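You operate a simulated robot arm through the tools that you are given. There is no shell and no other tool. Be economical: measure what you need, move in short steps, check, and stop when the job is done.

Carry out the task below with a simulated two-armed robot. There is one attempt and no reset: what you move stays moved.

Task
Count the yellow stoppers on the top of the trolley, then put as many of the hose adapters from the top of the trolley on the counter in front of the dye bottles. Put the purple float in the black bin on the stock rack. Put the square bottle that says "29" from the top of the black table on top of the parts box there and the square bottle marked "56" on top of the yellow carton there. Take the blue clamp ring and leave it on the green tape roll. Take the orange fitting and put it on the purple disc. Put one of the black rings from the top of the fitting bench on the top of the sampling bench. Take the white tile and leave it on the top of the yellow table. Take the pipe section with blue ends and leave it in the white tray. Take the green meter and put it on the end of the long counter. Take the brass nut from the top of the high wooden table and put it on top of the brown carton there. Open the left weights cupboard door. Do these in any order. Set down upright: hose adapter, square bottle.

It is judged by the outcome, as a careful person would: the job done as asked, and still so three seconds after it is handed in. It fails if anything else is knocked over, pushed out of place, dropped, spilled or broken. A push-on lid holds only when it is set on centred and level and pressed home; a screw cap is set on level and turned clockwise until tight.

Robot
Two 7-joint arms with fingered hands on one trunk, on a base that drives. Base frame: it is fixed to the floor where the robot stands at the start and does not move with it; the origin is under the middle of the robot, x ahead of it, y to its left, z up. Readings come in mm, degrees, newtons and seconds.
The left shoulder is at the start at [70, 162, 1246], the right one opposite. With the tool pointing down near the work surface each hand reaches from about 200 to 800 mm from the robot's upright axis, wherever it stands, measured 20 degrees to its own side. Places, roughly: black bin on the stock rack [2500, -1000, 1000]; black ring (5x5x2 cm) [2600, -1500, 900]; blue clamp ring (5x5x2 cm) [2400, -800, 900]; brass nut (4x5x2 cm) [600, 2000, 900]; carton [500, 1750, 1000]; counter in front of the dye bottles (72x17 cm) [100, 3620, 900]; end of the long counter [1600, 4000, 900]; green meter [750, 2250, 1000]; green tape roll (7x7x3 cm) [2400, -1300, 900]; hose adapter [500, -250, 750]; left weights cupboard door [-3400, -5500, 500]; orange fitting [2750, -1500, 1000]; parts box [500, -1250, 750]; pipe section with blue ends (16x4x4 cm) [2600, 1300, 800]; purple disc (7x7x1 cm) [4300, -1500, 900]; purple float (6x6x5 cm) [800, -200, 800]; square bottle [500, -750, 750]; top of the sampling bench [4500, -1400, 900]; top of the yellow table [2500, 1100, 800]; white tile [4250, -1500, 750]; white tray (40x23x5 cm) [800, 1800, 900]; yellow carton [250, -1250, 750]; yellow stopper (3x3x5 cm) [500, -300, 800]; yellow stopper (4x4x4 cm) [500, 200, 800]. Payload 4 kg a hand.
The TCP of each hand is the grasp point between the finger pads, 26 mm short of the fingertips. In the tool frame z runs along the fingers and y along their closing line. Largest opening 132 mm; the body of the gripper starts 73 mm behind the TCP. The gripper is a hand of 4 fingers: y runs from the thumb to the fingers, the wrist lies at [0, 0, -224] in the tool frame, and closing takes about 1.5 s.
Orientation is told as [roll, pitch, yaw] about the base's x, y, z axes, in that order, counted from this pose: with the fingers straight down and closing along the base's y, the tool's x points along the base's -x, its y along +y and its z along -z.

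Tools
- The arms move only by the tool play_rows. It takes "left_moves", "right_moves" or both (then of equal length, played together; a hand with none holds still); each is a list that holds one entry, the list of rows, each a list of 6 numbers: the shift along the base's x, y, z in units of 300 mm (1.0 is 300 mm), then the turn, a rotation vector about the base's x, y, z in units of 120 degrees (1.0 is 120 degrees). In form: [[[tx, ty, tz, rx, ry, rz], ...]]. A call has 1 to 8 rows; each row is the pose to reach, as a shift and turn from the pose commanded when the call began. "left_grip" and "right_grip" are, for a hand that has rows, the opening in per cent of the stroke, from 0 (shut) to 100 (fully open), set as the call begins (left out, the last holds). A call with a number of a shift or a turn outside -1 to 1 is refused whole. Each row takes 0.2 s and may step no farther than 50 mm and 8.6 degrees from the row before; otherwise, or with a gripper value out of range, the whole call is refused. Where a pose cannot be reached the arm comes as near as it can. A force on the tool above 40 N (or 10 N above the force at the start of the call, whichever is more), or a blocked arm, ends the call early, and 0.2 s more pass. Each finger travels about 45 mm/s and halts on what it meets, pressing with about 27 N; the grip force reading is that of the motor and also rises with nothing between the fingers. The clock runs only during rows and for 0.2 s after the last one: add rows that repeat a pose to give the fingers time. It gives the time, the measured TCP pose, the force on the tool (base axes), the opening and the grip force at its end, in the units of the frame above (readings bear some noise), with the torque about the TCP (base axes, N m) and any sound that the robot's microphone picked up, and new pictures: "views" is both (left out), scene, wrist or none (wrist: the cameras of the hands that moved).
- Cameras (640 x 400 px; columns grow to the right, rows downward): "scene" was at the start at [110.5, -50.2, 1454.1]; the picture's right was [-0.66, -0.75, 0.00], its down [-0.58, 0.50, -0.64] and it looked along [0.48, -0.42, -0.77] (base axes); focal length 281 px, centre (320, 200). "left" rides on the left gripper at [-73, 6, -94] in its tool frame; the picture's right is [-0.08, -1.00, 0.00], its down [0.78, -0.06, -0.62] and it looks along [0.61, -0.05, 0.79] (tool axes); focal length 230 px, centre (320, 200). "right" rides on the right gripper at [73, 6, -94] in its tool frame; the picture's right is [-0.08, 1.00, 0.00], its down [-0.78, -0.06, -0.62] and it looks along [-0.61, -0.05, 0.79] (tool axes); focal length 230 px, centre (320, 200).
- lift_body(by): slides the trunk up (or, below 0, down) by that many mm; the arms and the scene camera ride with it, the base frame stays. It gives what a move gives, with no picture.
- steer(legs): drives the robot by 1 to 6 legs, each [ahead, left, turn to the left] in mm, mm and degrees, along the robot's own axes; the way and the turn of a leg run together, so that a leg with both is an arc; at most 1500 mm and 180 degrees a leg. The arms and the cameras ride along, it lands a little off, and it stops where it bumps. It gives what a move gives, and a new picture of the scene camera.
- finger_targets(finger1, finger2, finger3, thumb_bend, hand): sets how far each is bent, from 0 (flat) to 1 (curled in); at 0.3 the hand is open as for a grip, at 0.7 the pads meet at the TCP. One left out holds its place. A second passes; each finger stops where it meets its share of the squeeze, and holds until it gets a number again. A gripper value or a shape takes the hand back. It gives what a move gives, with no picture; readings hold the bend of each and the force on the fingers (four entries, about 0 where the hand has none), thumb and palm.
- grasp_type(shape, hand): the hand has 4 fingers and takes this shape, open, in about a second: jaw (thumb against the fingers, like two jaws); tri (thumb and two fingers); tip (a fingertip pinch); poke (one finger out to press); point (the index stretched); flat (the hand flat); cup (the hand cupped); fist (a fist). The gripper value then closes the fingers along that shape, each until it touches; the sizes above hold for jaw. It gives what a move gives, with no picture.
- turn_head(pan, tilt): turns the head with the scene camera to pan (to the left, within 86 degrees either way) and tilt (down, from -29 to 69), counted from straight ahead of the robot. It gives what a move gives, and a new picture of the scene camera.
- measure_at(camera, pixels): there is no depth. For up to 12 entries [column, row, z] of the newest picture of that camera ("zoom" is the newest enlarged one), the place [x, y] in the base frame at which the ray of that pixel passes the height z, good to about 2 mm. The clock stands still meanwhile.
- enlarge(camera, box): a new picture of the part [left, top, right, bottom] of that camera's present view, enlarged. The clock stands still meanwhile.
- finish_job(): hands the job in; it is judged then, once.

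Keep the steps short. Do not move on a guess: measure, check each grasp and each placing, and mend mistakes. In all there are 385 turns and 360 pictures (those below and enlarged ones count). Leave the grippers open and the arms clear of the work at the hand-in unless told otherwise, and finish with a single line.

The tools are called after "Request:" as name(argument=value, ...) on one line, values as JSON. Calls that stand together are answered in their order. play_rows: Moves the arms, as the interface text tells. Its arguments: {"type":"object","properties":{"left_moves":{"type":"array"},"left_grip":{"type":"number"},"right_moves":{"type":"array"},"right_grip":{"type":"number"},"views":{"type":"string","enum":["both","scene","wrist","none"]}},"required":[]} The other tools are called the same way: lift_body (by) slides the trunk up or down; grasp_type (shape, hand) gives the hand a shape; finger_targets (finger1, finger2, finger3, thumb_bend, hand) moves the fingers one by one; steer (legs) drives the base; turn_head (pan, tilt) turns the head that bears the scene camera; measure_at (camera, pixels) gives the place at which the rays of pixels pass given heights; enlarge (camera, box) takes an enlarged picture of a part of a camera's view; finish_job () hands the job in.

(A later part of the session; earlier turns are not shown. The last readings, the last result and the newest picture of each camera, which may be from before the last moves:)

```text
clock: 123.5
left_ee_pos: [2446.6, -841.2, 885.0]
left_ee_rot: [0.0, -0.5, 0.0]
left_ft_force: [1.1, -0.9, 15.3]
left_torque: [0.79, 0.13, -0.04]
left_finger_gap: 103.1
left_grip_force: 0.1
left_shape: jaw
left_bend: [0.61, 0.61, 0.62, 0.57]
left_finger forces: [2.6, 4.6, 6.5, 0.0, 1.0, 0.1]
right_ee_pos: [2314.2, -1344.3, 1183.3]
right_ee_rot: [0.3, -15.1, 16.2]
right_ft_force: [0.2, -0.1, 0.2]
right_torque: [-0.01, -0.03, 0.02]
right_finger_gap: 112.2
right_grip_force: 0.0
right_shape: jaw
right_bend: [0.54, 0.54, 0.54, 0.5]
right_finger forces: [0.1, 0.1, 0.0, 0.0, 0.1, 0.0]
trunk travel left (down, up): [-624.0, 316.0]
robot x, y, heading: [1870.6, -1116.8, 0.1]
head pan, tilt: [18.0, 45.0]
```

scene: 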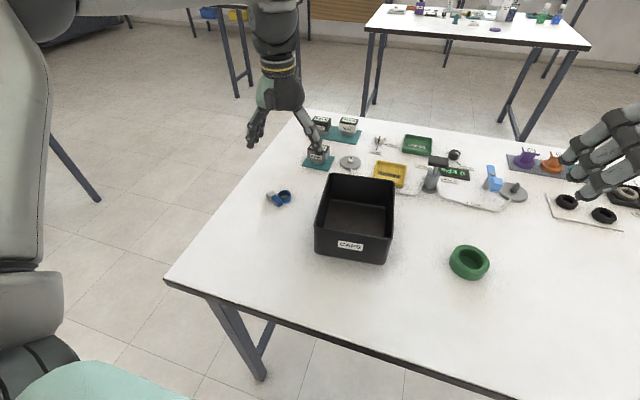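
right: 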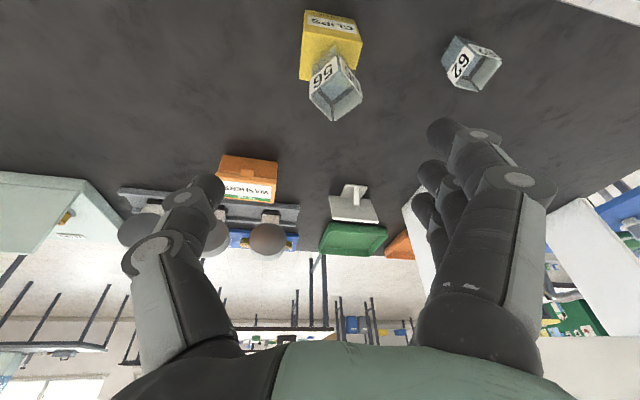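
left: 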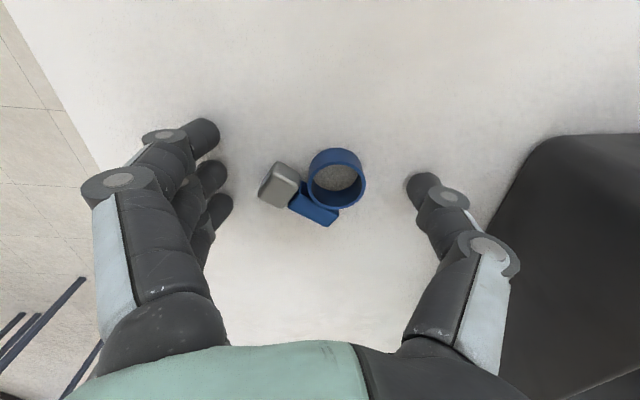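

The fingertips touch the bench at TCP z 886, so the bench is at ≈860. The object is centred. I raise 4 mm and close.

Request:
play_rows(left_moves=[[[0, 0, 0.013, 0, 0, 0], [0, 0, 0.013, 0, 0, 0], [0, 0, 0.013, 0, 0, 0], [0, 0, 0.013, 0, 0, 0], [0, 0, 0.013, 0, 0, 0], [0, 0, 0.013, 0, 0, 0], [0, 0, 0.013, 0, 0, 0], [0, 0, 0.013, 0, 0, 0]]], left_grip=0, views="wrist")

```text
clock: 125.3
left_ee_pos: [2445.2, -839.5, 887.6]
left_ee_rot: [0.0, -0.1, 0.0]
left_ft_force: [-1.9, 1.5, 4.6]
left_torque: [0.22, 0.04, 0.04]
left_finger_gap: 42.4
left_grip_force: 27.1
left_shape: jaw
left_bend: [0.76, 0.73, 0.74, 0.72]
left_finger forces: [0.0, 17.0, 10.7, 0.0, 22.8, 0.1]
right_ee_pos: [2314.7, -1343.7, 1183.1]
right_ee_rot: [0.2, -15.2, 16.2]
right_ft_force: [0.2, 0.1, -0.6]
right_torque: [0.02, -0.03, 0.04]
right_finger_gap: 111.9
right_grip_force: 0.0
right_shape: jaw
right_bend: [0.54, 0.54, 0.54, 0.5]
right_finger forces: [0.1, 0.1, 0.0, 0.1, 0.0, 0.0]
trunk travel left (down, up): [-624.0, 316.0]
robot x, y, heading: [1871.0, -1116.3, 0.2]
head pan, tilt: [18.0, 45.0]
```

left: 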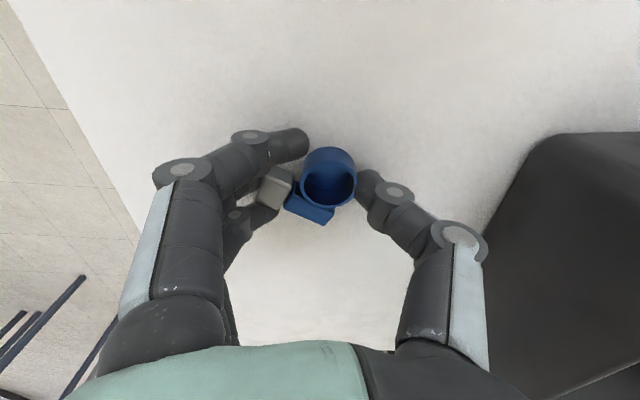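

Held (22 N). I lift and drive right to bring the left hand over the tape roll.

Request:
play_rows(left_moves=[[[0, 0, 0.1, 0, 0, 0], [-0.05, 0, 0.25, 0, 0, 0], [-0.1, 0, 0.4, 0, 0, 0], [-0.15, 0, 0.55, 0, 0, 0], [-0.25, 0, 0.65, 0, 0, 0]]], views="wrist")

Request:
steer(legs=[[-40, -440, 0]])

Request:
turn_head(pan=10, tilt=50)

```text
clock: 126.5
left_ee_pos: [2368.3, -840.8, 1083.6]
left_ee_rot: [0.0, -0.1, 0.2]
left_ft_force: [-0.3, 0.5, -0.1]
left_torque: [-0.01, -0.01, 0.0]
left_finger_gap: 42.1
left_grip_force: 27.2
left_shape: jaw
left_bend: [0.76, 0.72, 0.73, 0.72]
left_finger forces: [0.1, 13.7, 11.4, 0.1, 23.0, 0.0]
right_ee_pos: [2313.2, -1342.9, 1183.3]
right_ee_rot: [0.3, -15.2, 16.2]
right_ft_force: [-0.7, 0.2, 0.6]
right_torque: [0.02, -0.05, 0.0]
right_finger_gap: 111.9
right_grip_force: 0.2
right_shape: jaw
right_bend: [0.54, 0.54, 0.54, 0.5]
right_finger forces: [0.0, 0.0, 0.0, 0.0, 0.0, 0.0]
trunk travel left (down, up): [-624.0, 316.0]
robot x, y, heading: [1870.0, -1114.9, 0.2]
head pan, tilt: [18.0, 45.0]
```

left: 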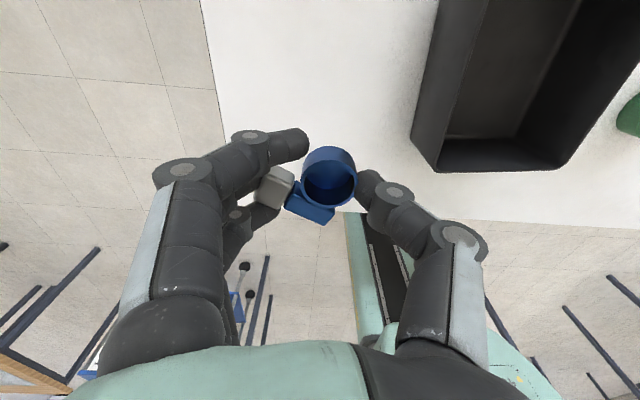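

```text
clock: 129.2
left_ee_pos: [2331.8, -1280.3, 1081.0]
left_ee_rot: [0.0, -0.1, 0.1]
left_ft_force: [0.1, -0.4, 0.0]
left_torque: [-0.01, 0.02, 0.02]
left_finger_gap: 42.4
left_grip_force: 27.8
left_shape: jaw
left_bend: [0.76, 0.72, 0.73, 0.72]
left_finger forces: [0.1, 13.7, 11.5, 0.0, 23.0, 0.0]
right_ee_pos: [2278.5, -1783.7, 1181.8]
right_ee_rot: [0.2, -15.1, 16.3]
right_ft_force: [0.5, -0.1, 0.5]
right_torque: [0.0, 0.0, 0.03]
right_finger_gap: 112.1
right_grip_force: 0.0
right_shape: jaw
right_bend: [0.54, 0.54, 0.54, 0.5]
right_finger forces: [0.0, 0.1, 0.1, 0.1, 0.0, 0.1]
trunk travel left (down, up): [-624.0, 316.0]
robot x, y, heading: [1832.1, -1552.9, -0.0]
head pan, tilt: [18.0, 45.0]
```

scene: 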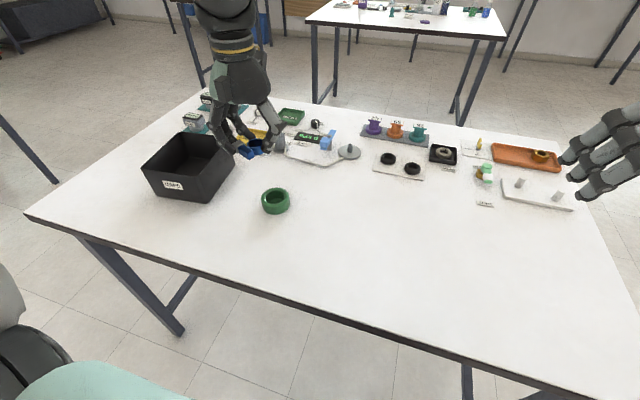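

```text
clock: 129.8
left_ee_pos: [2330.7, -1282.2, 1083.2]
left_ee_rot: [0.0, -0.1, 0.2]
left_ft_force: [-0.7, 0.0, -0.7]
left_torque: [0.03, 0.0, 0.01]
left_finger_gap: 42.4
left_grip_force: 27.2
left_shape: jaw
left_bend: [0.76, 0.72, 0.73, 0.72]
left_finger forces: [0.0, 13.7, 11.5, 0.0, 23.0, 0.0]
right_ee_pos: [2278.4, -1784.3, 1182.0]
right_ee_rot: [0.3, -15.1, 16.3]
right_ft_force: [0.3, 0.5, -0.7]
right_torque: [0.0, 0.02, -0.01]
right_finger_gap: 111.9
right_grip_force: 0.1
right_shape: jaw
right_bend: [0.54, 0.54, 0.54, 0.5]
right_finger forces: [0.0, 0.0, 0.0, 0.0, 0.1, 0.0]
trunk travel left (down, up): [-624.0, 316.0]
robot x, y, heading: [1834.7, -1558.5, -0.0]
head pan, tilt: [10.0, 50.0]
```

scene: 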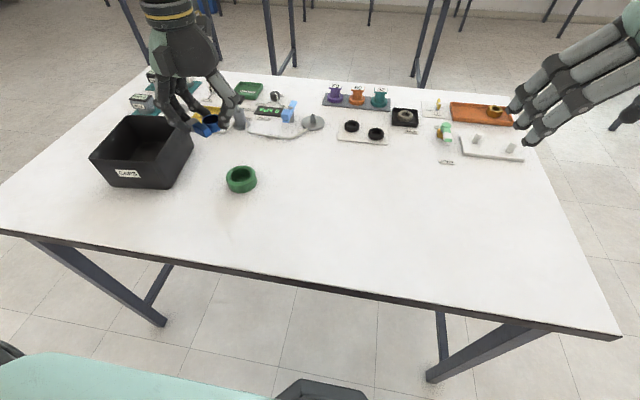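

Request:
measure_at(camera="scene", pixels=[[226, 176, 890], [256, 174, 890], [241, 165, 890], [241, 183, 890], [241, 190, 860]])

Request:
play_rows(left_moves=[[[0.0, 0, -0.05, 0, 0, 0], [0.03, -0.1, -0.1, 0, 0, 0]]], views="wrist")

```text
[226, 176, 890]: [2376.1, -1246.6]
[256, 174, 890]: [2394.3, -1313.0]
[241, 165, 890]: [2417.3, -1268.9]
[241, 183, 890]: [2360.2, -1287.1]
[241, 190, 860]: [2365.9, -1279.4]
```

```text
clock: 130.4
left_ee_pos: [2341.5, -1313.2, 1051.6]
left_ee_rot: [0.1, 0.0, 0.3]
left_ft_force: [0.4, -0.5, -0.2]
left_torque: [0.01, 0.02, 0.0]
left_finger_gap: 42.1
left_grip_force: 26.7
left_shape: jaw
left_bend: [0.76, 0.72, 0.73, 0.72]
left_finger forces: [0.0, 13.8, 11.6, 0.0, 23.0, 0.0]
right_ee_pos: [2279.9, -1785.4, 1181.6]
right_ee_rot: [0.3, -15.0, 16.3]
right_ft_force: [0.5, -1.0, -0.2]
right_torque: [0.0, 0.01, -0.01]
right_finger_gap: 112.1
right_grip_force: 0.1
right_shape: jaw
right_bend: [0.54, 0.54, 0.54, 0.5]
right_finger forces: [0.0, 0.0, 0.0, 0.0, 0.1, 0.0]
trunk travel left (down, up): [-624.0, 316.0]
robot x, y, heading: [1832.2, -1559.4, 0.0]
head pan, tilt: [10.0, 50.0]
```

left: 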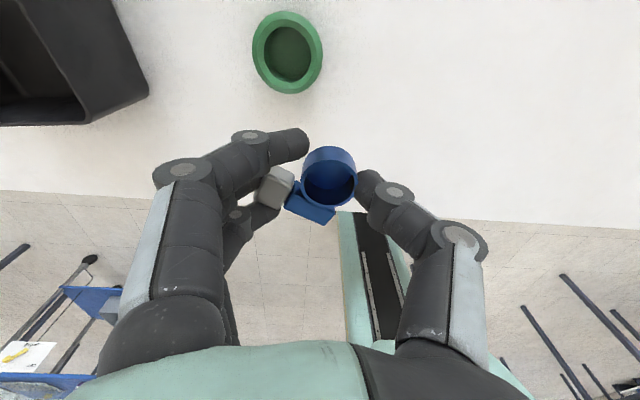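

Request:
measure_at(camera="left", pixels=[[254, 48, 890], [321, 50, 890], [287, 14, 890], [287, 88, 890], [330, 190, 1040], [275, 188, 1040], [310, 215, 1040]])

```text
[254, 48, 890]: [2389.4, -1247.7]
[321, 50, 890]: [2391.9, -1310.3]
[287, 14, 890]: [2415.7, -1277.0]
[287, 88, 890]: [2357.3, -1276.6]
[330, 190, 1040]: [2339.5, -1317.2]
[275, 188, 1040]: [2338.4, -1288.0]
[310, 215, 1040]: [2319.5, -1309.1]
```

The tape roll's centre is (2389,-1278); the object's centre (2336,-1306). I shift (+52,+27) and lower.

Request:
play_rows(left_moves=[[[0.09, 0.045, 0, 0, 0, 0], [0.173, 0.09, 0, 0, 0, 0], [0.173, 0.09, -0.14, 0, 0, 0], [0.173, 0.09, -0.28, 0, 0, 0], [0.173, 0.09, -0.38, 0, 0, 0]]], views="both")

```text
clock: 131.7
left_ee_pos: [2392.0, -1284.2, 937.3]
left_ee_rot: [0.0, -0.1, 0.2]
left_ft_force: [0.6, 0.1, -0.9]
left_torque: [-0.01, 0.0, 0.0]
left_finger_gap: 42.1
left_grip_force: 26.9
left_shape: jaw
left_bend: [0.76, 0.72, 0.73, 0.72]
left_finger forces: [0.0, 14.0, 12.2, 0.0, 22.7, 0.1]
right_ee_pos: [2277.1, -1784.4, 1183.7]
right_ee_rot: [0.2, -15.1, 16.3]
right_ft_force: [-0.4, 0.1, 0.7]
right_torque: [0.0, -0.02, -0.01]
right_finger_gap: 112.0
right_grip_force: 0.0
right_shape: jaw
right_bend: [0.54, 0.54, 0.54, 0.5]
right_finger forces: [0.0, 0.0, 0.1, 0.0, 0.0, 0.0]
trunk travel left (down, up): [-624.0, 316.0]
robot x, y, heading: [1830.4, -1554.0, 0.3]
head pan, tilt: [10.0, 50.0]
```

scene: 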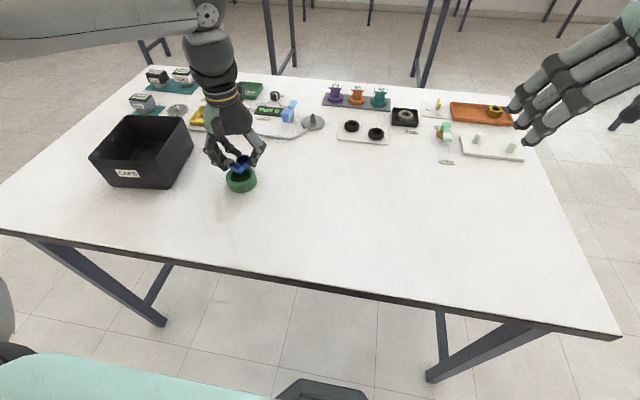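
left: 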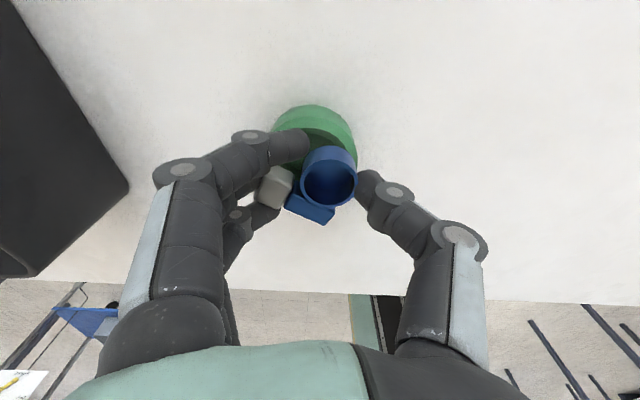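

Request:
play_rows(left_moves=[[[0.0, 0.0, -0.02, 0, 0, 0], [0, 0, -0.04, 0, 0, 0], [0, 0, -0.055, 0, 0, 0], [0, 0, -0.065, 0, 0, 0]]], views="both")

```text
clock: 132.7
left_ee_pos: [2393.2, -1284.3, 917.3]
left_ee_rot: [0.1, -0.1, 0.2]
left_ft_force: [0.0, 0.5, -0.9]
left_torque: [0.01, 0.01, 0.0]
left_finger_gap: 42.2
left_grip_force: 27.3
left_shape: jaw
left_bend: [0.76, 0.72, 0.73, 0.72]
left_finger forces: [0.0, 14.2, 12.2, 0.1, 22.6, 0.1]
right_ee_pos: [2277.9, -1783.4, 1181.1]
right_ee_rot: [0.2, -15.2, 16.3]
right_ft_force: [0.1, 0.3, 0.6]
right_torque: [-0.01, 0.02, 0.05]
right_finger_gap: 112.0
right_grip_force: 0.0
right_shape: jaw
right_bend: [0.54, 0.54, 0.54, 0.5]
right_finger forces: [0.0, 0.0, 0.1, 0.0, 0.1, 0.0]
trunk travel left (down, up): [-624.0, 316.0]
robot x, y, heading: [1832.5, -1560.5, 0.4]
head pan, tilt: [10.0, 50.0]
```

scene: 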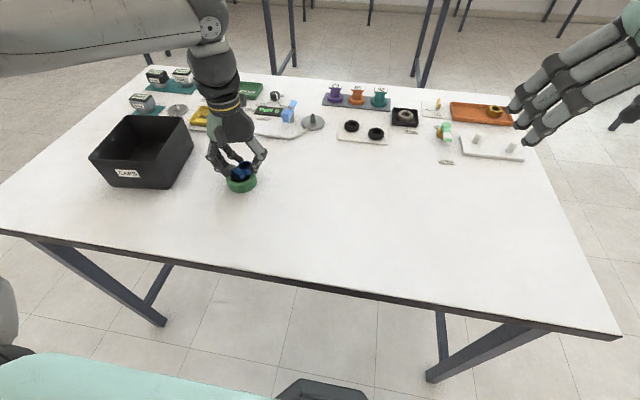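
left: 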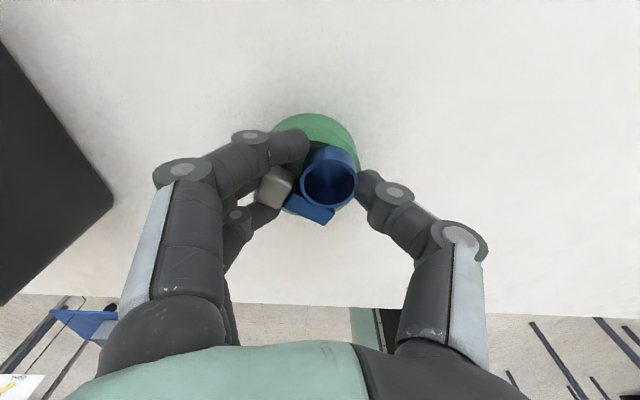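

Request:
play_rows(left_moves=[[[0.01, 0.0, -0.015, 0, 0, 0], [0.01, 0, -0.03, 0, 0, 0], [0.01, 0, -0.04, 0, 0, 0]]], views="scene")

```text
clock: 133.4
left_ee_pos: [2395.3, -1285.6, 911.7]
left_ee_rot: [-0.1, -0.6, 0.3]
left_ft_force: [4.7, 5.1, 34.9]
left_torque: [0.98, 0.42, -0.23]
left_finger_gap: 42.9
left_grip_force: 27.6
left_shape: jaw
left_bend: [0.76, 0.72, 0.75, 0.72]
left_finger forces: [0.0, 16.3, 30.6, 0.0, 23.4, 0.0]
right_ee_pos: [2276.1, -1784.3, 1184.1]
right_ee_rot: [0.3, -15.1, 16.3]
right_ft_force: [0.3, 0.2, 0.1]
right_torque: [0.0, 0.01, 0.01]
right_finger_gap: 112.1
right_grip_force: 0.0
right_shape: jaw
right_bend: [0.54, 0.54, 0.54, 0.5]
right_finger forces: [0.0, 0.0, 0.0, 0.0, 0.0, 0.1]
trunk travel left (down, up): [-624.0, 316.0]
robot x, y, heading: [1836.4, -1556.8, -0.0]
head pan, tilt: [10.0, 50.0]
```

scene: 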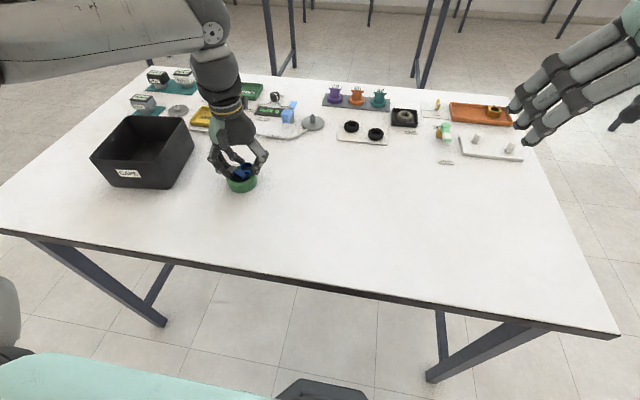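

Contact. I ease up 3 mm and open.

Request:
play_rows(left_moves=[[[0, 0, 0.012, 0, 0, 0], [0, 0, 0.012, 0, 0, 0], [0, 0, 0.012, 0, 0, 0], [0, 0, 0.012, 0, 0, 0], [0, 0, 0.012, 0, 0, 0]]], left_grip=65, views="none")

Request:
play_rows(left_moves=[[[0, 0, 0.1, 0, 0, 0], [0, 0, 0.25, 0, 0, 0], [0, 0, 0.4, 0, 0, 0], [-0.1, 0, 0.52, 0, 0, 0]]], views="both")

```text
clock: 134.7
left_ee_pos: [2393.7, -1283.2, 909.8]
left_ee_rot: [0.1, 0.0, 0.2]
left_ft_force: [-1.0, -0.5, -0.2]
left_torque: [0.01, 0.02, 0.02]
left_finger_gap: 85.4
left_grip_force: 0.1
left_shape: jaw
left_bend: [0.7, 0.7, 0.7, 0.67]
left_finger forces: [0.0, 0.0, 0.0, 0.0, 0.0, 0.0]
right_ee_pos: [2277.2, -1782.8, 1182.0]
right_ee_rot: [0.1, -15.1, 16.4]
right_ft_force: [0.4, -0.2, 0.7]
right_torque: [0.01, -0.01, 0.04]
right_finger_gap: 111.8
right_grip_force: 0.1
right_shape: jaw
right_bend: [0.54, 0.54, 0.54, 0.5]
right_finger forces: [0.0, 0.0, 0.0, 0.1, 0.0, 0.0]
trunk travel left (down, up): [-624.0, 316.0]
robot x, y, heading: [1835.5, -1556.9, 0.5]
head pan, tilt: [10.0, 50.0]
```

```text
clock: 135.7
left_ee_pos: [2363.1, -1284.6, 1066.8]
left_ee_rot: [0.0, -0.2, 0.2]
left_ft_force: [-0.1, 0.0, 0.5]
left_torque: [0.0, -0.03, 0.0]
left_finger_gap: 85.4
left_grip_force: 0.0
left_shape: jaw
left_bend: [0.7, 0.7, 0.7, 0.67]
left_finger forces: [0.0, 0.1, 0.0, 0.0, 0.0, 0.0]
right_ee_pos: [2274.6, -1784.4, 1183.0]
right_ee_rot: [0.2, -15.2, 16.3]
right_ft_force: [-0.2, -0.3, -1.0]
right_torque: [0.02, -0.03, -0.02]
right_finger_gap: 112.1
right_grip_force: 0.0
right_shape: jaw
right_bend: [0.54, 0.54, 0.54, 0.5]
right_finger forces: [0.0, 0.1, 0.0, 0.0, 0.1, 0.0]
trunk travel left (down, up): [-624.0, 316.0]
robot x, y, heading: [1835.9, -1557.5, 0.6]
head pan, tilt: [10.0, 50.0]
```

scene: 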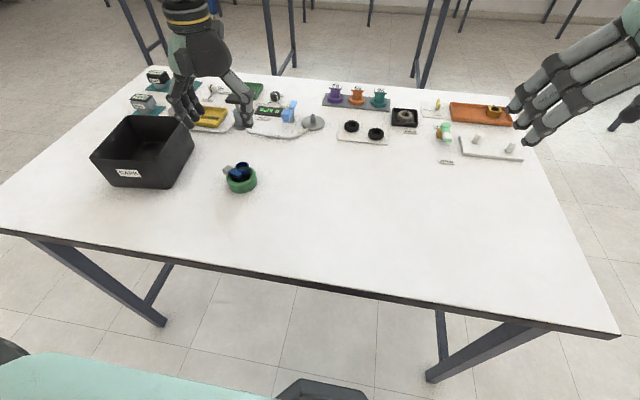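
left: 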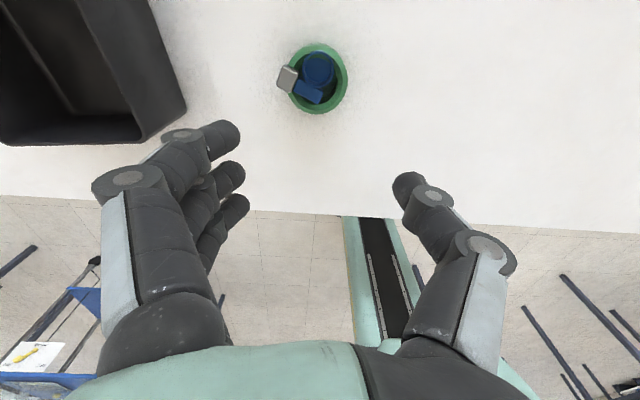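

Request:
enlarge(camera="left", box=[260, 30, 370, 130])

Request:
enlarge(camera="scene", box=[300, 70, 540, 180])

Request:
measure_at(camera="scene", pixels=[[357, 95, 900], [376, 134, 868], [352, 127, 868], [357, 103, 870], [338, 138, 862], [387, 142, 862]])

```text
4.00 times, centred on (315, 80) of left
```

zoom: 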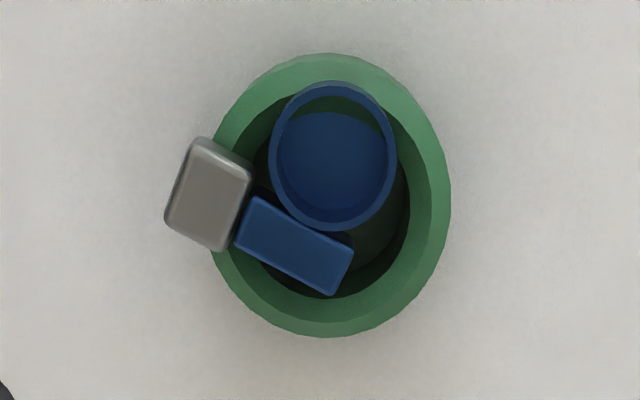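

```text
2.67 times, centred on (420, 125) of scene
```

zoom: 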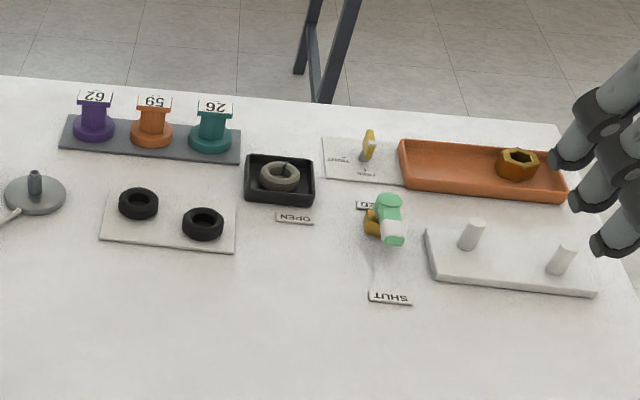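

```text
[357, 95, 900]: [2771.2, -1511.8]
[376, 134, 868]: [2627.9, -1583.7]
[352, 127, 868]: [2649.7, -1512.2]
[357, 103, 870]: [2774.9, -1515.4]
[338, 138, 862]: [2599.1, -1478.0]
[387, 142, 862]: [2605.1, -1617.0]
```

The clamp ring rests on the tape roll. Next: bottle 29 and the float, from the far side of the black table/trolley. I drive there and turn round.

Request:
steer(legs=[[-300, 0, 0], [0, 900, 0], [0, 0, 180]])

Request:
turn_head(pan=0, tilt=35)

```text
clock: 149.4
left_ee_pos: [997.4, -929.4, 1065.7]
left_ee_rot: [0.0, 0.0, -179.8]
left_ft_force: [-0.9, 0.5, 0.6]
left_torque: [0.06, -0.02, 0.01]
left_finger_gap: 85.4
left_grip_force: 0.2
left_shape: jaw
left_bend: [0.7, 0.7, 0.7, 0.67]
left_finger forces: [0.0, 0.0, 0.0, 0.0, 0.0, 0.1]
right_ee_pos: [1085.3, -432.8, 1181.2]
right_ee_rot: [0.1, -15.1, -163.7]
right_ft_force: [0.1, 0.5, -0.1]
right_torque: [0.01, 0.01, 0.0]
right_finger_gap: 112.0
right_grip_force: 0.1
right_shape: jaw
right_bend: [0.54, 0.54, 0.54, 0.5]
right_finger forces: [0.0, 0.0, 0.0, 0.1, 0.1, 0.1]
trunk travel left (down, up): [-624.0, 316.0]
robot x, y, heading: [1529.7, -660.4, -179.8]
head pan, tilt: [10.0, 50.0]
```

scene: 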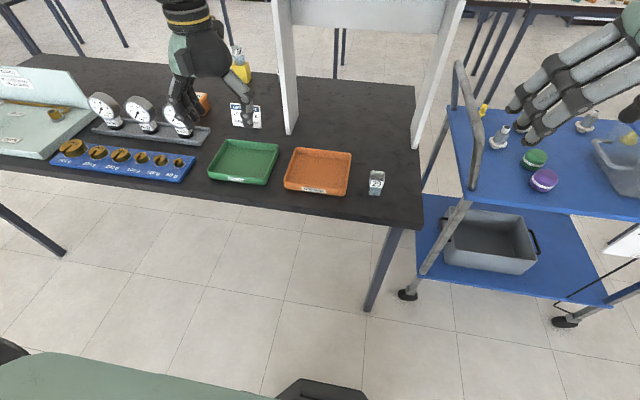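

```text
clock: 150.2
left_ee_pos: [997.6, -932.0, 1065.6]
left_ee_rot: [0.0, -0.2, -179.9]
left_ft_force: [-0.3, -0.6, 0.1]
left_torque: [0.01, 0.07, -0.01]
left_finger_gap: 85.5
left_grip_force: 0.1
left_shape: jaw
left_bend: [0.7, 0.7, 0.7, 0.67]
left_finger forces: [0.1, 0.0, 0.0, 0.1, 0.1, 0.0]
right_ee_pos: [1084.9, -431.3, 1182.5]
right_ee_rot: [0.1, -15.1, -163.7]
right_ft_force: [1.0, -1.2, -0.5]
right_torque: [-0.02, 0.03, -0.02]
right_finger_gap: 111.9
right_grip_force: 0.1
right_shape: jaw
right_bend: [0.54, 0.54, 0.54, 0.5]
right_finger forces: [0.0, 0.1, 0.1, 0.0, 0.0, 0.1]
trunk travel left (down, up): [-624.0, 316.0]
robot x, y, heading: [1532.8, -654.4, -179.8]
head pan, tilt: [0.0, 35.0]
```

scene: 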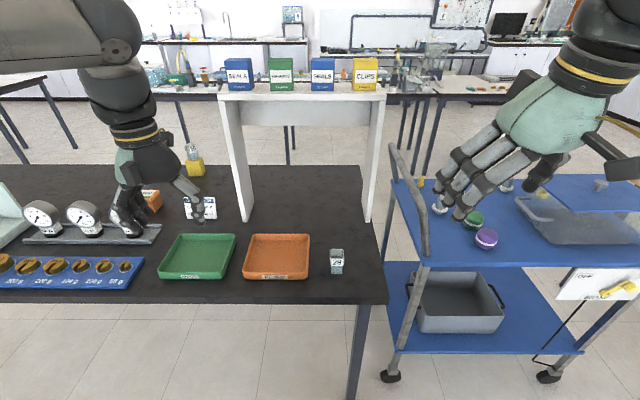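

Bottle 29 is at (337,260), the float at (485,238). I measure with table z≈778, then shift so the left hand can take the bottle.

Request:
measure_at(camera="scene", pixels=[[332, 273, 778], [343, 273, 778], [337, 250, 840], [485, 247, 780], [485, 235, 830], [150, 210, 790], [380, 302, 778], [330, 302, 778]])

Request:
lift_body(by=-90)

Request:
steer(legs=[[40, -200, 0]])

```text
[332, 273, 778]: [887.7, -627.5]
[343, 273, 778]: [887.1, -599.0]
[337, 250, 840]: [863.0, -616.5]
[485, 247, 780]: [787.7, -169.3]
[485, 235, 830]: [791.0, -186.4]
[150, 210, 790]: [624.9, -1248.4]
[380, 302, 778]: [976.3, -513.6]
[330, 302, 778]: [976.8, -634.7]
```

```text
clock: 151.4
left_ee_pos: [997.5, -931.4, 975.1]
left_ee_rot: [0.0, -0.2, -179.8]
left_ft_force: [0.7, -0.2, 0.0]
left_torque: [0.01, -0.01, 0.0]
left_finger_gap: 85.3
left_grip_force: 0.0
left_shape: jaw
left_bend: [0.7, 0.7, 0.7, 0.67]
left_finger forces: [0.1, 0.0, 0.0, 0.1, 0.1, 0.0]
right_ee_pos: [1086.2, -431.1, 1092.3]
right_ee_rot: [0.2, -15.2, -163.7]
right_ft_force: [-0.8, 0.2, 0.3]
right_torque: [0.02, 0.01, -0.02]
right_finger_gap: 111.9
right_grip_force: 0.1
right_shape: jaw
right_bend: [0.54, 0.54, 0.54, 0.5]
right_finger forces: [0.0, 0.1, 0.1, 0.1, 0.0, 0.0]
trunk travel left (down, up): [-534.0, 406.0]
robot x, y, heading: [1534.3, -657.9, -179.7]
head pan, tilt: [0.0, 35.0]
```

```text
clock: 153.0
left_ee_pos: [958.5, -733.7, 975.5]
left_ee_rot: [-0.1, -0.1, -179.8]
left_ft_force: [0.1, -0.1, 0.3]
left_torque: [-0.02, 0.03, 0.0]
left_finger_gap: 85.5
left_grip_force: 0.2
left_shape: jaw
left_bend: [0.7, 0.7, 0.7, 0.67]
left_finger forces: [0.1, 0.1, 0.1, 0.0, 0.1, 0.0]
right_ee_pos: [1044.3, -234.7, 1092.6]
right_ee_rot: [0.2, -15.2, -163.6]
right_ft_force: [0.1, -0.8, 0.2]
right_torque: [-0.03, -0.01, 0.02]
right_finger_gap: 112.3
right_grip_force: 0.1
right_shape: jaw
right_bend: [0.54, 0.54, 0.54, 0.5]
right_finger forces: [0.0, 0.0, 0.0, 0.0, 0.1, 0.0]
trunk travel left (down, up): [-534.0, 406.0]
robot x, y, heading: [1489.5, -459.1, -179.8]
head pan, tilt: [0.0, 35.0]
```

scene: 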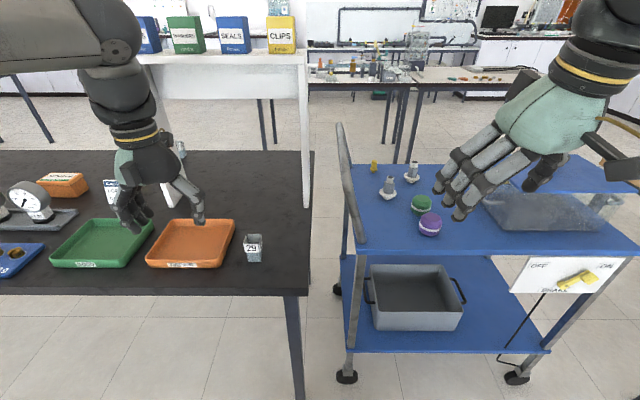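

I bring the left hand over the bottle (905,-613) and look with its camera.

Request:
play_rows(left_moves=[[[-0.05, 0.12, 0, 0, 0, 0], [-0.1, 0.25, 0, 0, 0, 0], [-0.15, 0.4, -0.02, 0, 0, 0]]], left_grip=75, views="both")

```text
clock: 153.8
left_ee_pos: [911.3, -611.5, 969.0]
left_ee_rot: [0.2, 0.0, -179.8]
left_ft_force: [0.5, 0.1, 0.2]
left_torque: [0.0, 0.02, 0.01]
left_finger_gap: 98.9
left_grip_force: 0.0
left_shape: jaw
left_bend: [0.64, 0.64, 0.64, 0.6]
left_finger forces: [0.0, 0.0, 0.0, 0.0, 0.1, 0.0]
right_ee_pos: [1042.6, -232.0, 1092.7]
right_ee_rot: [0.3, -15.1, -163.6]
right_ft_force: [-0.2, -0.1, -0.6]
right_torque: [-0.01, -0.01, -0.02]
right_finger_gap: 112.0
right_grip_force: 0.0
right_shape: jaw
right_bend: [0.54, 0.54, 0.54, 0.5]
right_finger forces: [0.0, 0.0, 0.0, 0.1, 0.0, 0.0]
trunk travel left (down, up): [-534.0, 406.0]
robot x, y, heading: [1487.6, -458.5, -179.5]
head pan, tilt: [0.0, 35.0]
```

scene: 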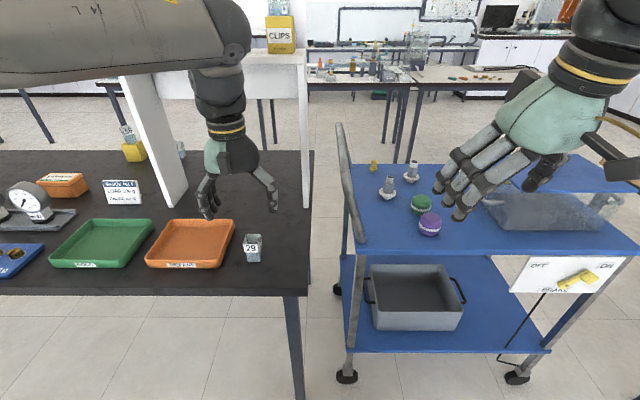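
left: 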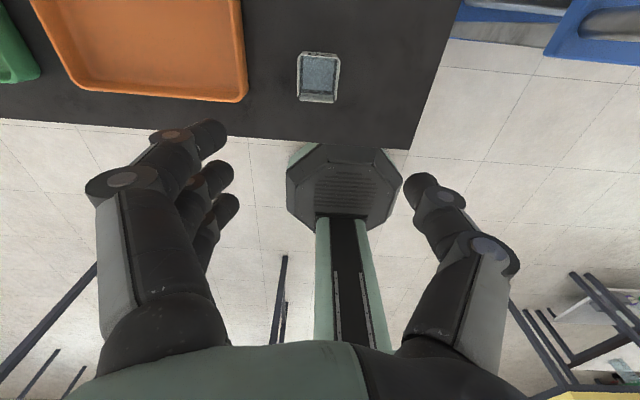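

Request:
enlarge(camera="left", box=[270, 30, 370, 120])

Request:
measure_at(camera="left", pixels=[[319, 78, 778], [319, 78, 825], [298, 57, 825], [340, 57, 825], [337, 102, 825], [298, 102, 825], [420, 148, 778]])

```text
4.44 times, centred on (320, 75) of left
```

zoom: 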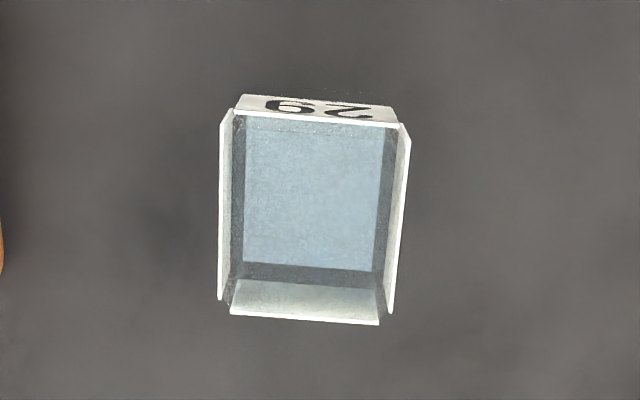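

```text
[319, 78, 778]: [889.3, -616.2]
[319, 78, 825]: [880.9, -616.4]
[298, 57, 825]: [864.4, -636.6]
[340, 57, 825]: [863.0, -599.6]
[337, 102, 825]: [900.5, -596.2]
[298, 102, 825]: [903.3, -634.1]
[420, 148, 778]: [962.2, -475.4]
```

Bottle 29 is centred at (883,-616), square to the axes. I lower onto it.

Request:
play_rows(left_moves=[[[-0.05, -0.015, -0.1, 0, 0, 0], [-0.093, -0.015, -0.22, 0, 0, 0], [-0.093, -0.015, -0.34, 0, 0, 0], [-0.093, -0.015, -0.44, 0, 0, 0], [-0.093, -0.015, -0.52, 0, 0, 0]]], left_grip=70, views="wrist")

```text
clock: 155.0
left_ee_pos: [885.9, -618.3, 813.2]
left_ee_rot: [0.0, 0.0, -179.7]
left_ft_force: [-0.1, 0.1, -0.6]
left_torque: [0.02, 0.03, -0.02]
left_finger_gap: 93.0
left_grip_force: 0.0
left_shape: jaw
left_bend: [0.67, 0.67, 0.67, 0.63]
left_finger forces: [0.1, 0.0, 0.0, 0.0, 0.0, 0.0]
right_ee_pos: [1043.2, -234.4, 1091.6]
right_ee_rot: [0.1, -15.1, -163.6]
right_ft_force: [0.3, -0.4, 0.1]
right_torque: [-0.02, 0.01, 0.01]
right_finger_gap: 111.9
right_grip_force: 0.0
right_shape: jaw
right_bend: [0.54, 0.54, 0.54, 0.5]
right_finger forces: [0.0, 0.0, 0.1, 0.1, 0.0, 0.1]
trunk travel left (down, up): [-534.0, 406.0]
robot x, y, heading: [1490.3, -458.1, -179.7]
head pan, tilt: [0.0, 35.0]
```

left: 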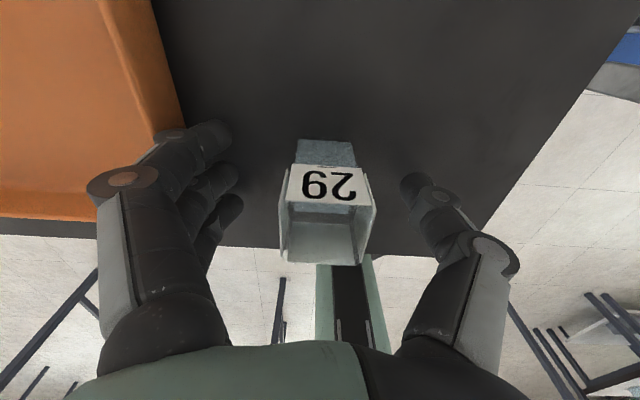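

Request:
play_rows(left_moves=[[[0.017, 0.01, 0, 0, 0, 0], [0.017, 0.01, 0, 0, 0, 0], [0.017, 0.01, 0, 0, 0, 0], [0.017, 0.01, 0, 0, 0, 0], [0.017, 0.01, 0, 0, 0, 0], [0.017, 0.01, 0, 0, 0, 0], [0.017, 0.01, 0, 0, 0, 0], [0.017, 0.01, 0, 0, 0, 0]]], left_grip=0, views="wrist")

```text
clock: 156.8
left_ee_pos: [889.5, -614.4, 813.1]
left_ee_rot: [0.0, -0.1, -179.7]
left_ft_force: [0.3, 0.5, 1.2]
left_torque: [-0.02, -0.01, 0.01]
left_finger_gap: 20.2
left_grip_force: 26.9
left_shape: jaw
left_bend: [0.73, 0.73, 0.68, 0.71]
left_finger forces: [10.3, 12.0, 0.0, 0.0, 22.7, 0.1]
right_ee_pos: [1044.3, -234.0, 1092.7]
right_ee_rot: [0.2, -15.0, -163.5]
right_ft_force: [-0.9, 0.5, 0.1]
right_torque: [0.0, -0.01, 0.03]
right_finger_gap: 112.1
right_grip_force: 0.0
right_shape: jaw
right_bend: [0.54, 0.54, 0.54, 0.5]
right_finger forces: [0.0, 0.1, 0.1, 0.1, 0.1, 0.0]
trunk travel left (down, up): [-534.0, 406.0]
robot x, y, heading: [1491.0, -461.2, -180.0]
head pan, tilt: [0.0, 35.0]
```

left: 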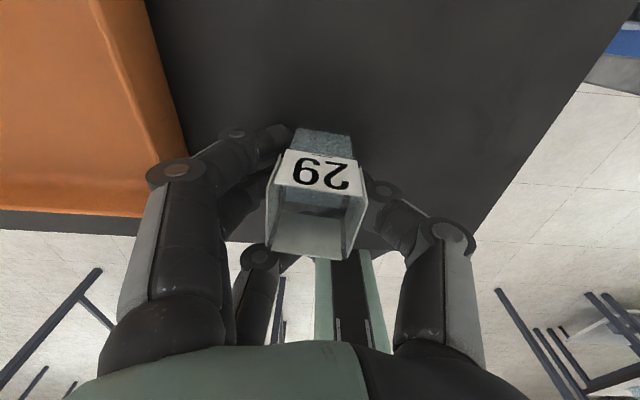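

Same firm grip as before. I lift and look at the base's foot to see how near the table I can go.

Request:
play_rows(left_moves=[[[0, 0, 0.05, 0, 0, 0], [0, 0, 0.18, 0, 0, 0], [0.05, 0, 0.32, 0, 0, 0], [0.1, 0, 0.46, 0, 0, 0], [0.1, 0, 0.56, 0, 0, 0]]], views="both")

```text
clock: 158.0
left_ee_pos: [920.1, -615.6, 983.3]
left_ee_rot: [0.0, 0.0, -179.8]
left_ft_force: [1.1, -0.5, -1.2]
left_torque: [0.01, -0.01, 0.03]
left_finger_gap: 20.0
left_grip_force: 26.8
left_shape: jaw
left_bend: [0.73, 0.72, 0.68, 0.71]
left_finger forces: [10.4, 12.1, 0.0, 0.0, 22.4, 0.0]
right_ee_pos: [1043.7, -233.9, 1092.7]
right_ee_rot: [0.2, -15.1, -163.6]
right_ft_force: [0.5, 0.9, 0.3]
right_torque: [0.0, 0.03, -0.04]
right_finger_gap: 111.9
right_grip_force: 0.1
right_shape: jaw
right_bend: [0.54, 0.54, 0.54, 0.5]
right_finger forces: [0.0, 0.1, 0.0, 0.0, 0.0, 0.0]
trunk travel left (down, up): [-534.0, 406.0]
robot x, y, heading: [1485.7, -459.2, -179.7]
head pan, tilt: [0.0, 35.0]
```

scene: 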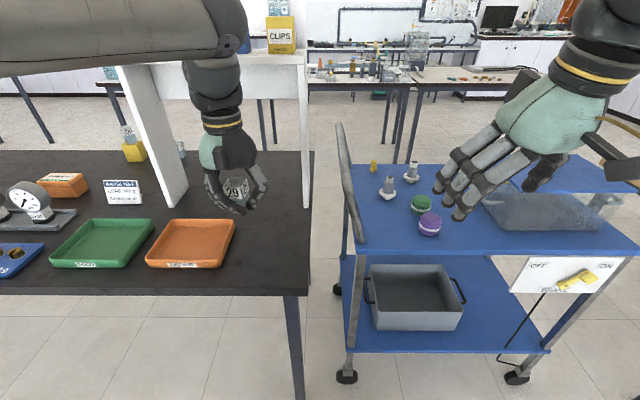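
left: 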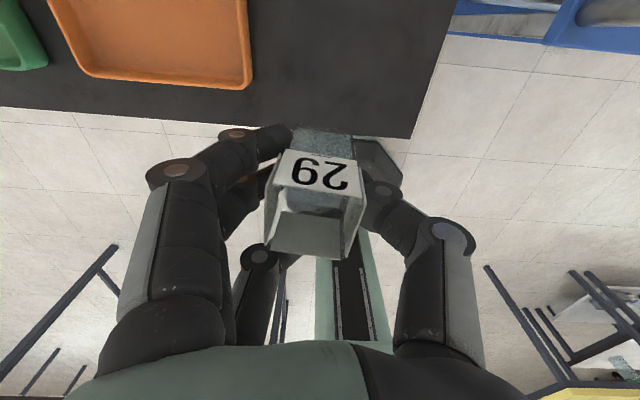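

Request:
measure_at(camera="left", pixels=[[375, 140, 0], [375, 140, 200], [375, 140, 350], [403, 180, 200], [330, 262, 700], [62, 186, 800]])

Request:
measure_at(camera="scene", pixels=[[62, 197, 778], [41, 196, 778], [87, 193, 778], [42, 180, 830], [85, 176, 830], [30, 222, 778], [75, 222, 778], [120, 204, 778]])

```text
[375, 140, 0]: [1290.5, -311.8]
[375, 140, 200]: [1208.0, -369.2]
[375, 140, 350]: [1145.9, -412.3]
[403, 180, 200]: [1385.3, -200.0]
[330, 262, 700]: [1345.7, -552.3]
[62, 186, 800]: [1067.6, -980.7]
```

```text
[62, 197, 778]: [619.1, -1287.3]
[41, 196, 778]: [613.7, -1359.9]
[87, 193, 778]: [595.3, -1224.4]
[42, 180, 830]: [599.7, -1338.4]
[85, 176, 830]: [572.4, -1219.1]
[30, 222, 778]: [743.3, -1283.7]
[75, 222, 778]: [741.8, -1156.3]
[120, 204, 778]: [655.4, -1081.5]
```

From this side the box's near half is just in reach if I go close to the table. I first pull the right hand in (to clear the shelf), then drive left.

Request:
play_rows(right_moves=[[[0.15, 0.05, 0.0, 0, 0, 0], [0.3, 0.1, 0.0, 0, 0, 0], [0.45, 0.15, 0.0, 0, 0, 0], [0.6, 0.2, 0.0, 0, 0, 0], [0.75, 0.22, 0.0, 0, 0, 0]]], views="none")

Request:
steer(legs=[[0, 655, 0]])

Request:
turn_head(pan=10, tilt=40)

```text
clock: 159.2
left_ee_pos: [921.7, -615.8, 981.9]
left_ee_rot: [-0.1, -0.1, -179.7]
left_ft_force: [0.1, -0.6, 0.3]
left_torque: [-0.01, 0.05, 0.0]
left_finger_gap: 19.9
left_grip_force: 27.3
left_shape: jaw
left_bend: [0.73, 0.72, 0.68, 0.71]
left_finger forces: [10.4, 11.9, 0.0, 0.0, 22.4, 0.0]
right_ee_pos: [1270.6, -166.9, 1093.2]
right_ee_rot: [0.2, -15.4, -163.5]
right_ft_force: [0.0, -1.1, 0.8]
right_torque: [-0.01, 0.03, 0.0]
right_finger_gap: 111.8
right_grip_force: 0.0
right_shape: jaw
right_bend: [0.54, 0.54, 0.54, 0.5]
right_finger forces: [0.0, 0.0, 0.0, 0.0, 0.0, 0.0]
trunk travel left (down, up): [-534.0, 406.0]
robot x, y, heading: [1488.4, -457.4, -179.5]
head pan, tilt: [0.0, 35.0]
```

```text
clock: 162.8
left_ee_pos: [924.8, -1268.0, 982.2]
left_ee_rot: [0.0, -0.1, -179.6]
left_ft_force: [0.1, 0.4, 0.1]
left_torque: [-0.01, 0.02, -0.01]
left_finger_gap: 20.1
left_grip_force: 26.9
left_shape: jaw
left_bend: [0.73, 0.72, 0.68, 0.71]
left_finger forces: [10.4, 12.1, 0.0, 0.2, 22.3, 0.0]
right_ee_pos: [1273.0, -818.6, 1092.7]
right_ee_rot: [0.3, -15.1, -163.4]
right_ft_force: [0.4, 0.2, 0.6]
right_torque: [-0.01, 0.0, -0.03]
right_finger_gap: 111.9
right_grip_force: 0.0
right_shape: jaw
right_bend: [0.54, 0.54, 0.54, 0.5]
right_finger forces: [0.0, 0.1, 0.0, 0.1, 0.0, 0.0]
trunk travel left (down, up): [-534.0, 406.0]
robot x, y, heading: [1495.7, -1111.4, -179.7]
head pan, tilt: [0.0, 35.0]
```

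scene: 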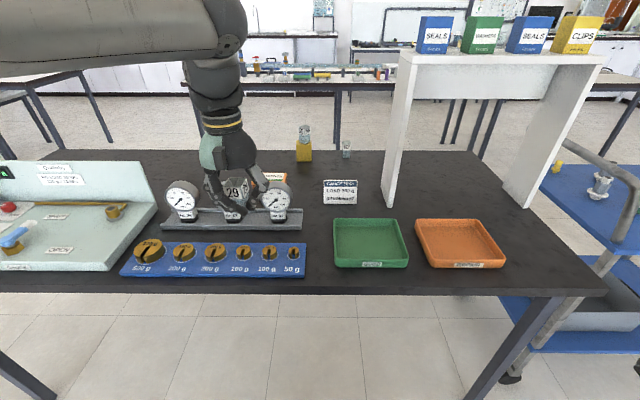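

```text
clock: 163.6
left_ee_pos: [925.0, -1269.5, 981.0]
left_ee_rot: [0.1, 0.0, -179.5]
left_ft_force: [-0.1, -0.1, -0.6]
left_torque: [-0.04, 0.02, 0.02]
left_finger_gap: 20.1
left_grip_force: 27.4
left_shape: jaw
left_bend: [0.73, 0.72, 0.68, 0.71]
left_finger forces: [10.4, 12.0, 0.0, 0.0, 22.3, 0.0]
right_ee_pos: [1273.0, -819.1, 1092.6]
right_ee_rot: [0.2, -15.0, -163.4]
right_ft_force: [-0.3, -0.8, 0.6]
right_torque: [0.0, -0.02, 0.0]
right_finger_gap: 112.0
right_grip_force: 0.2
right_shape: jaw
right_bend: [0.54, 0.54, 0.54, 0.5]
right_finger forces: [0.0, 0.0, 0.0, 0.0, 0.0, 0.1]
trunk travel left (down, up): [-534.0, 406.0]
robot x, y, heading: [1494.4, -1109.3, -179.6]
head pan, tilt: [10.0, 40.0]
```

scene: 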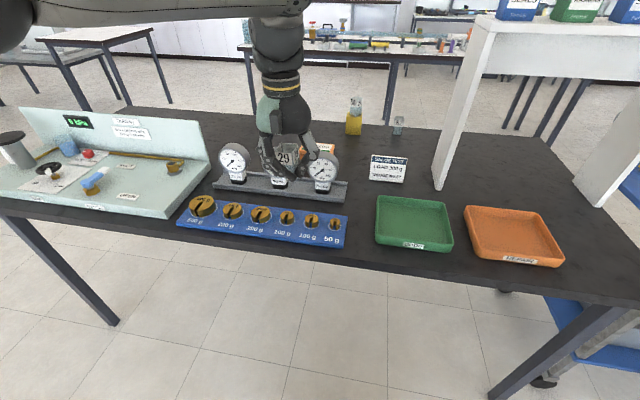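

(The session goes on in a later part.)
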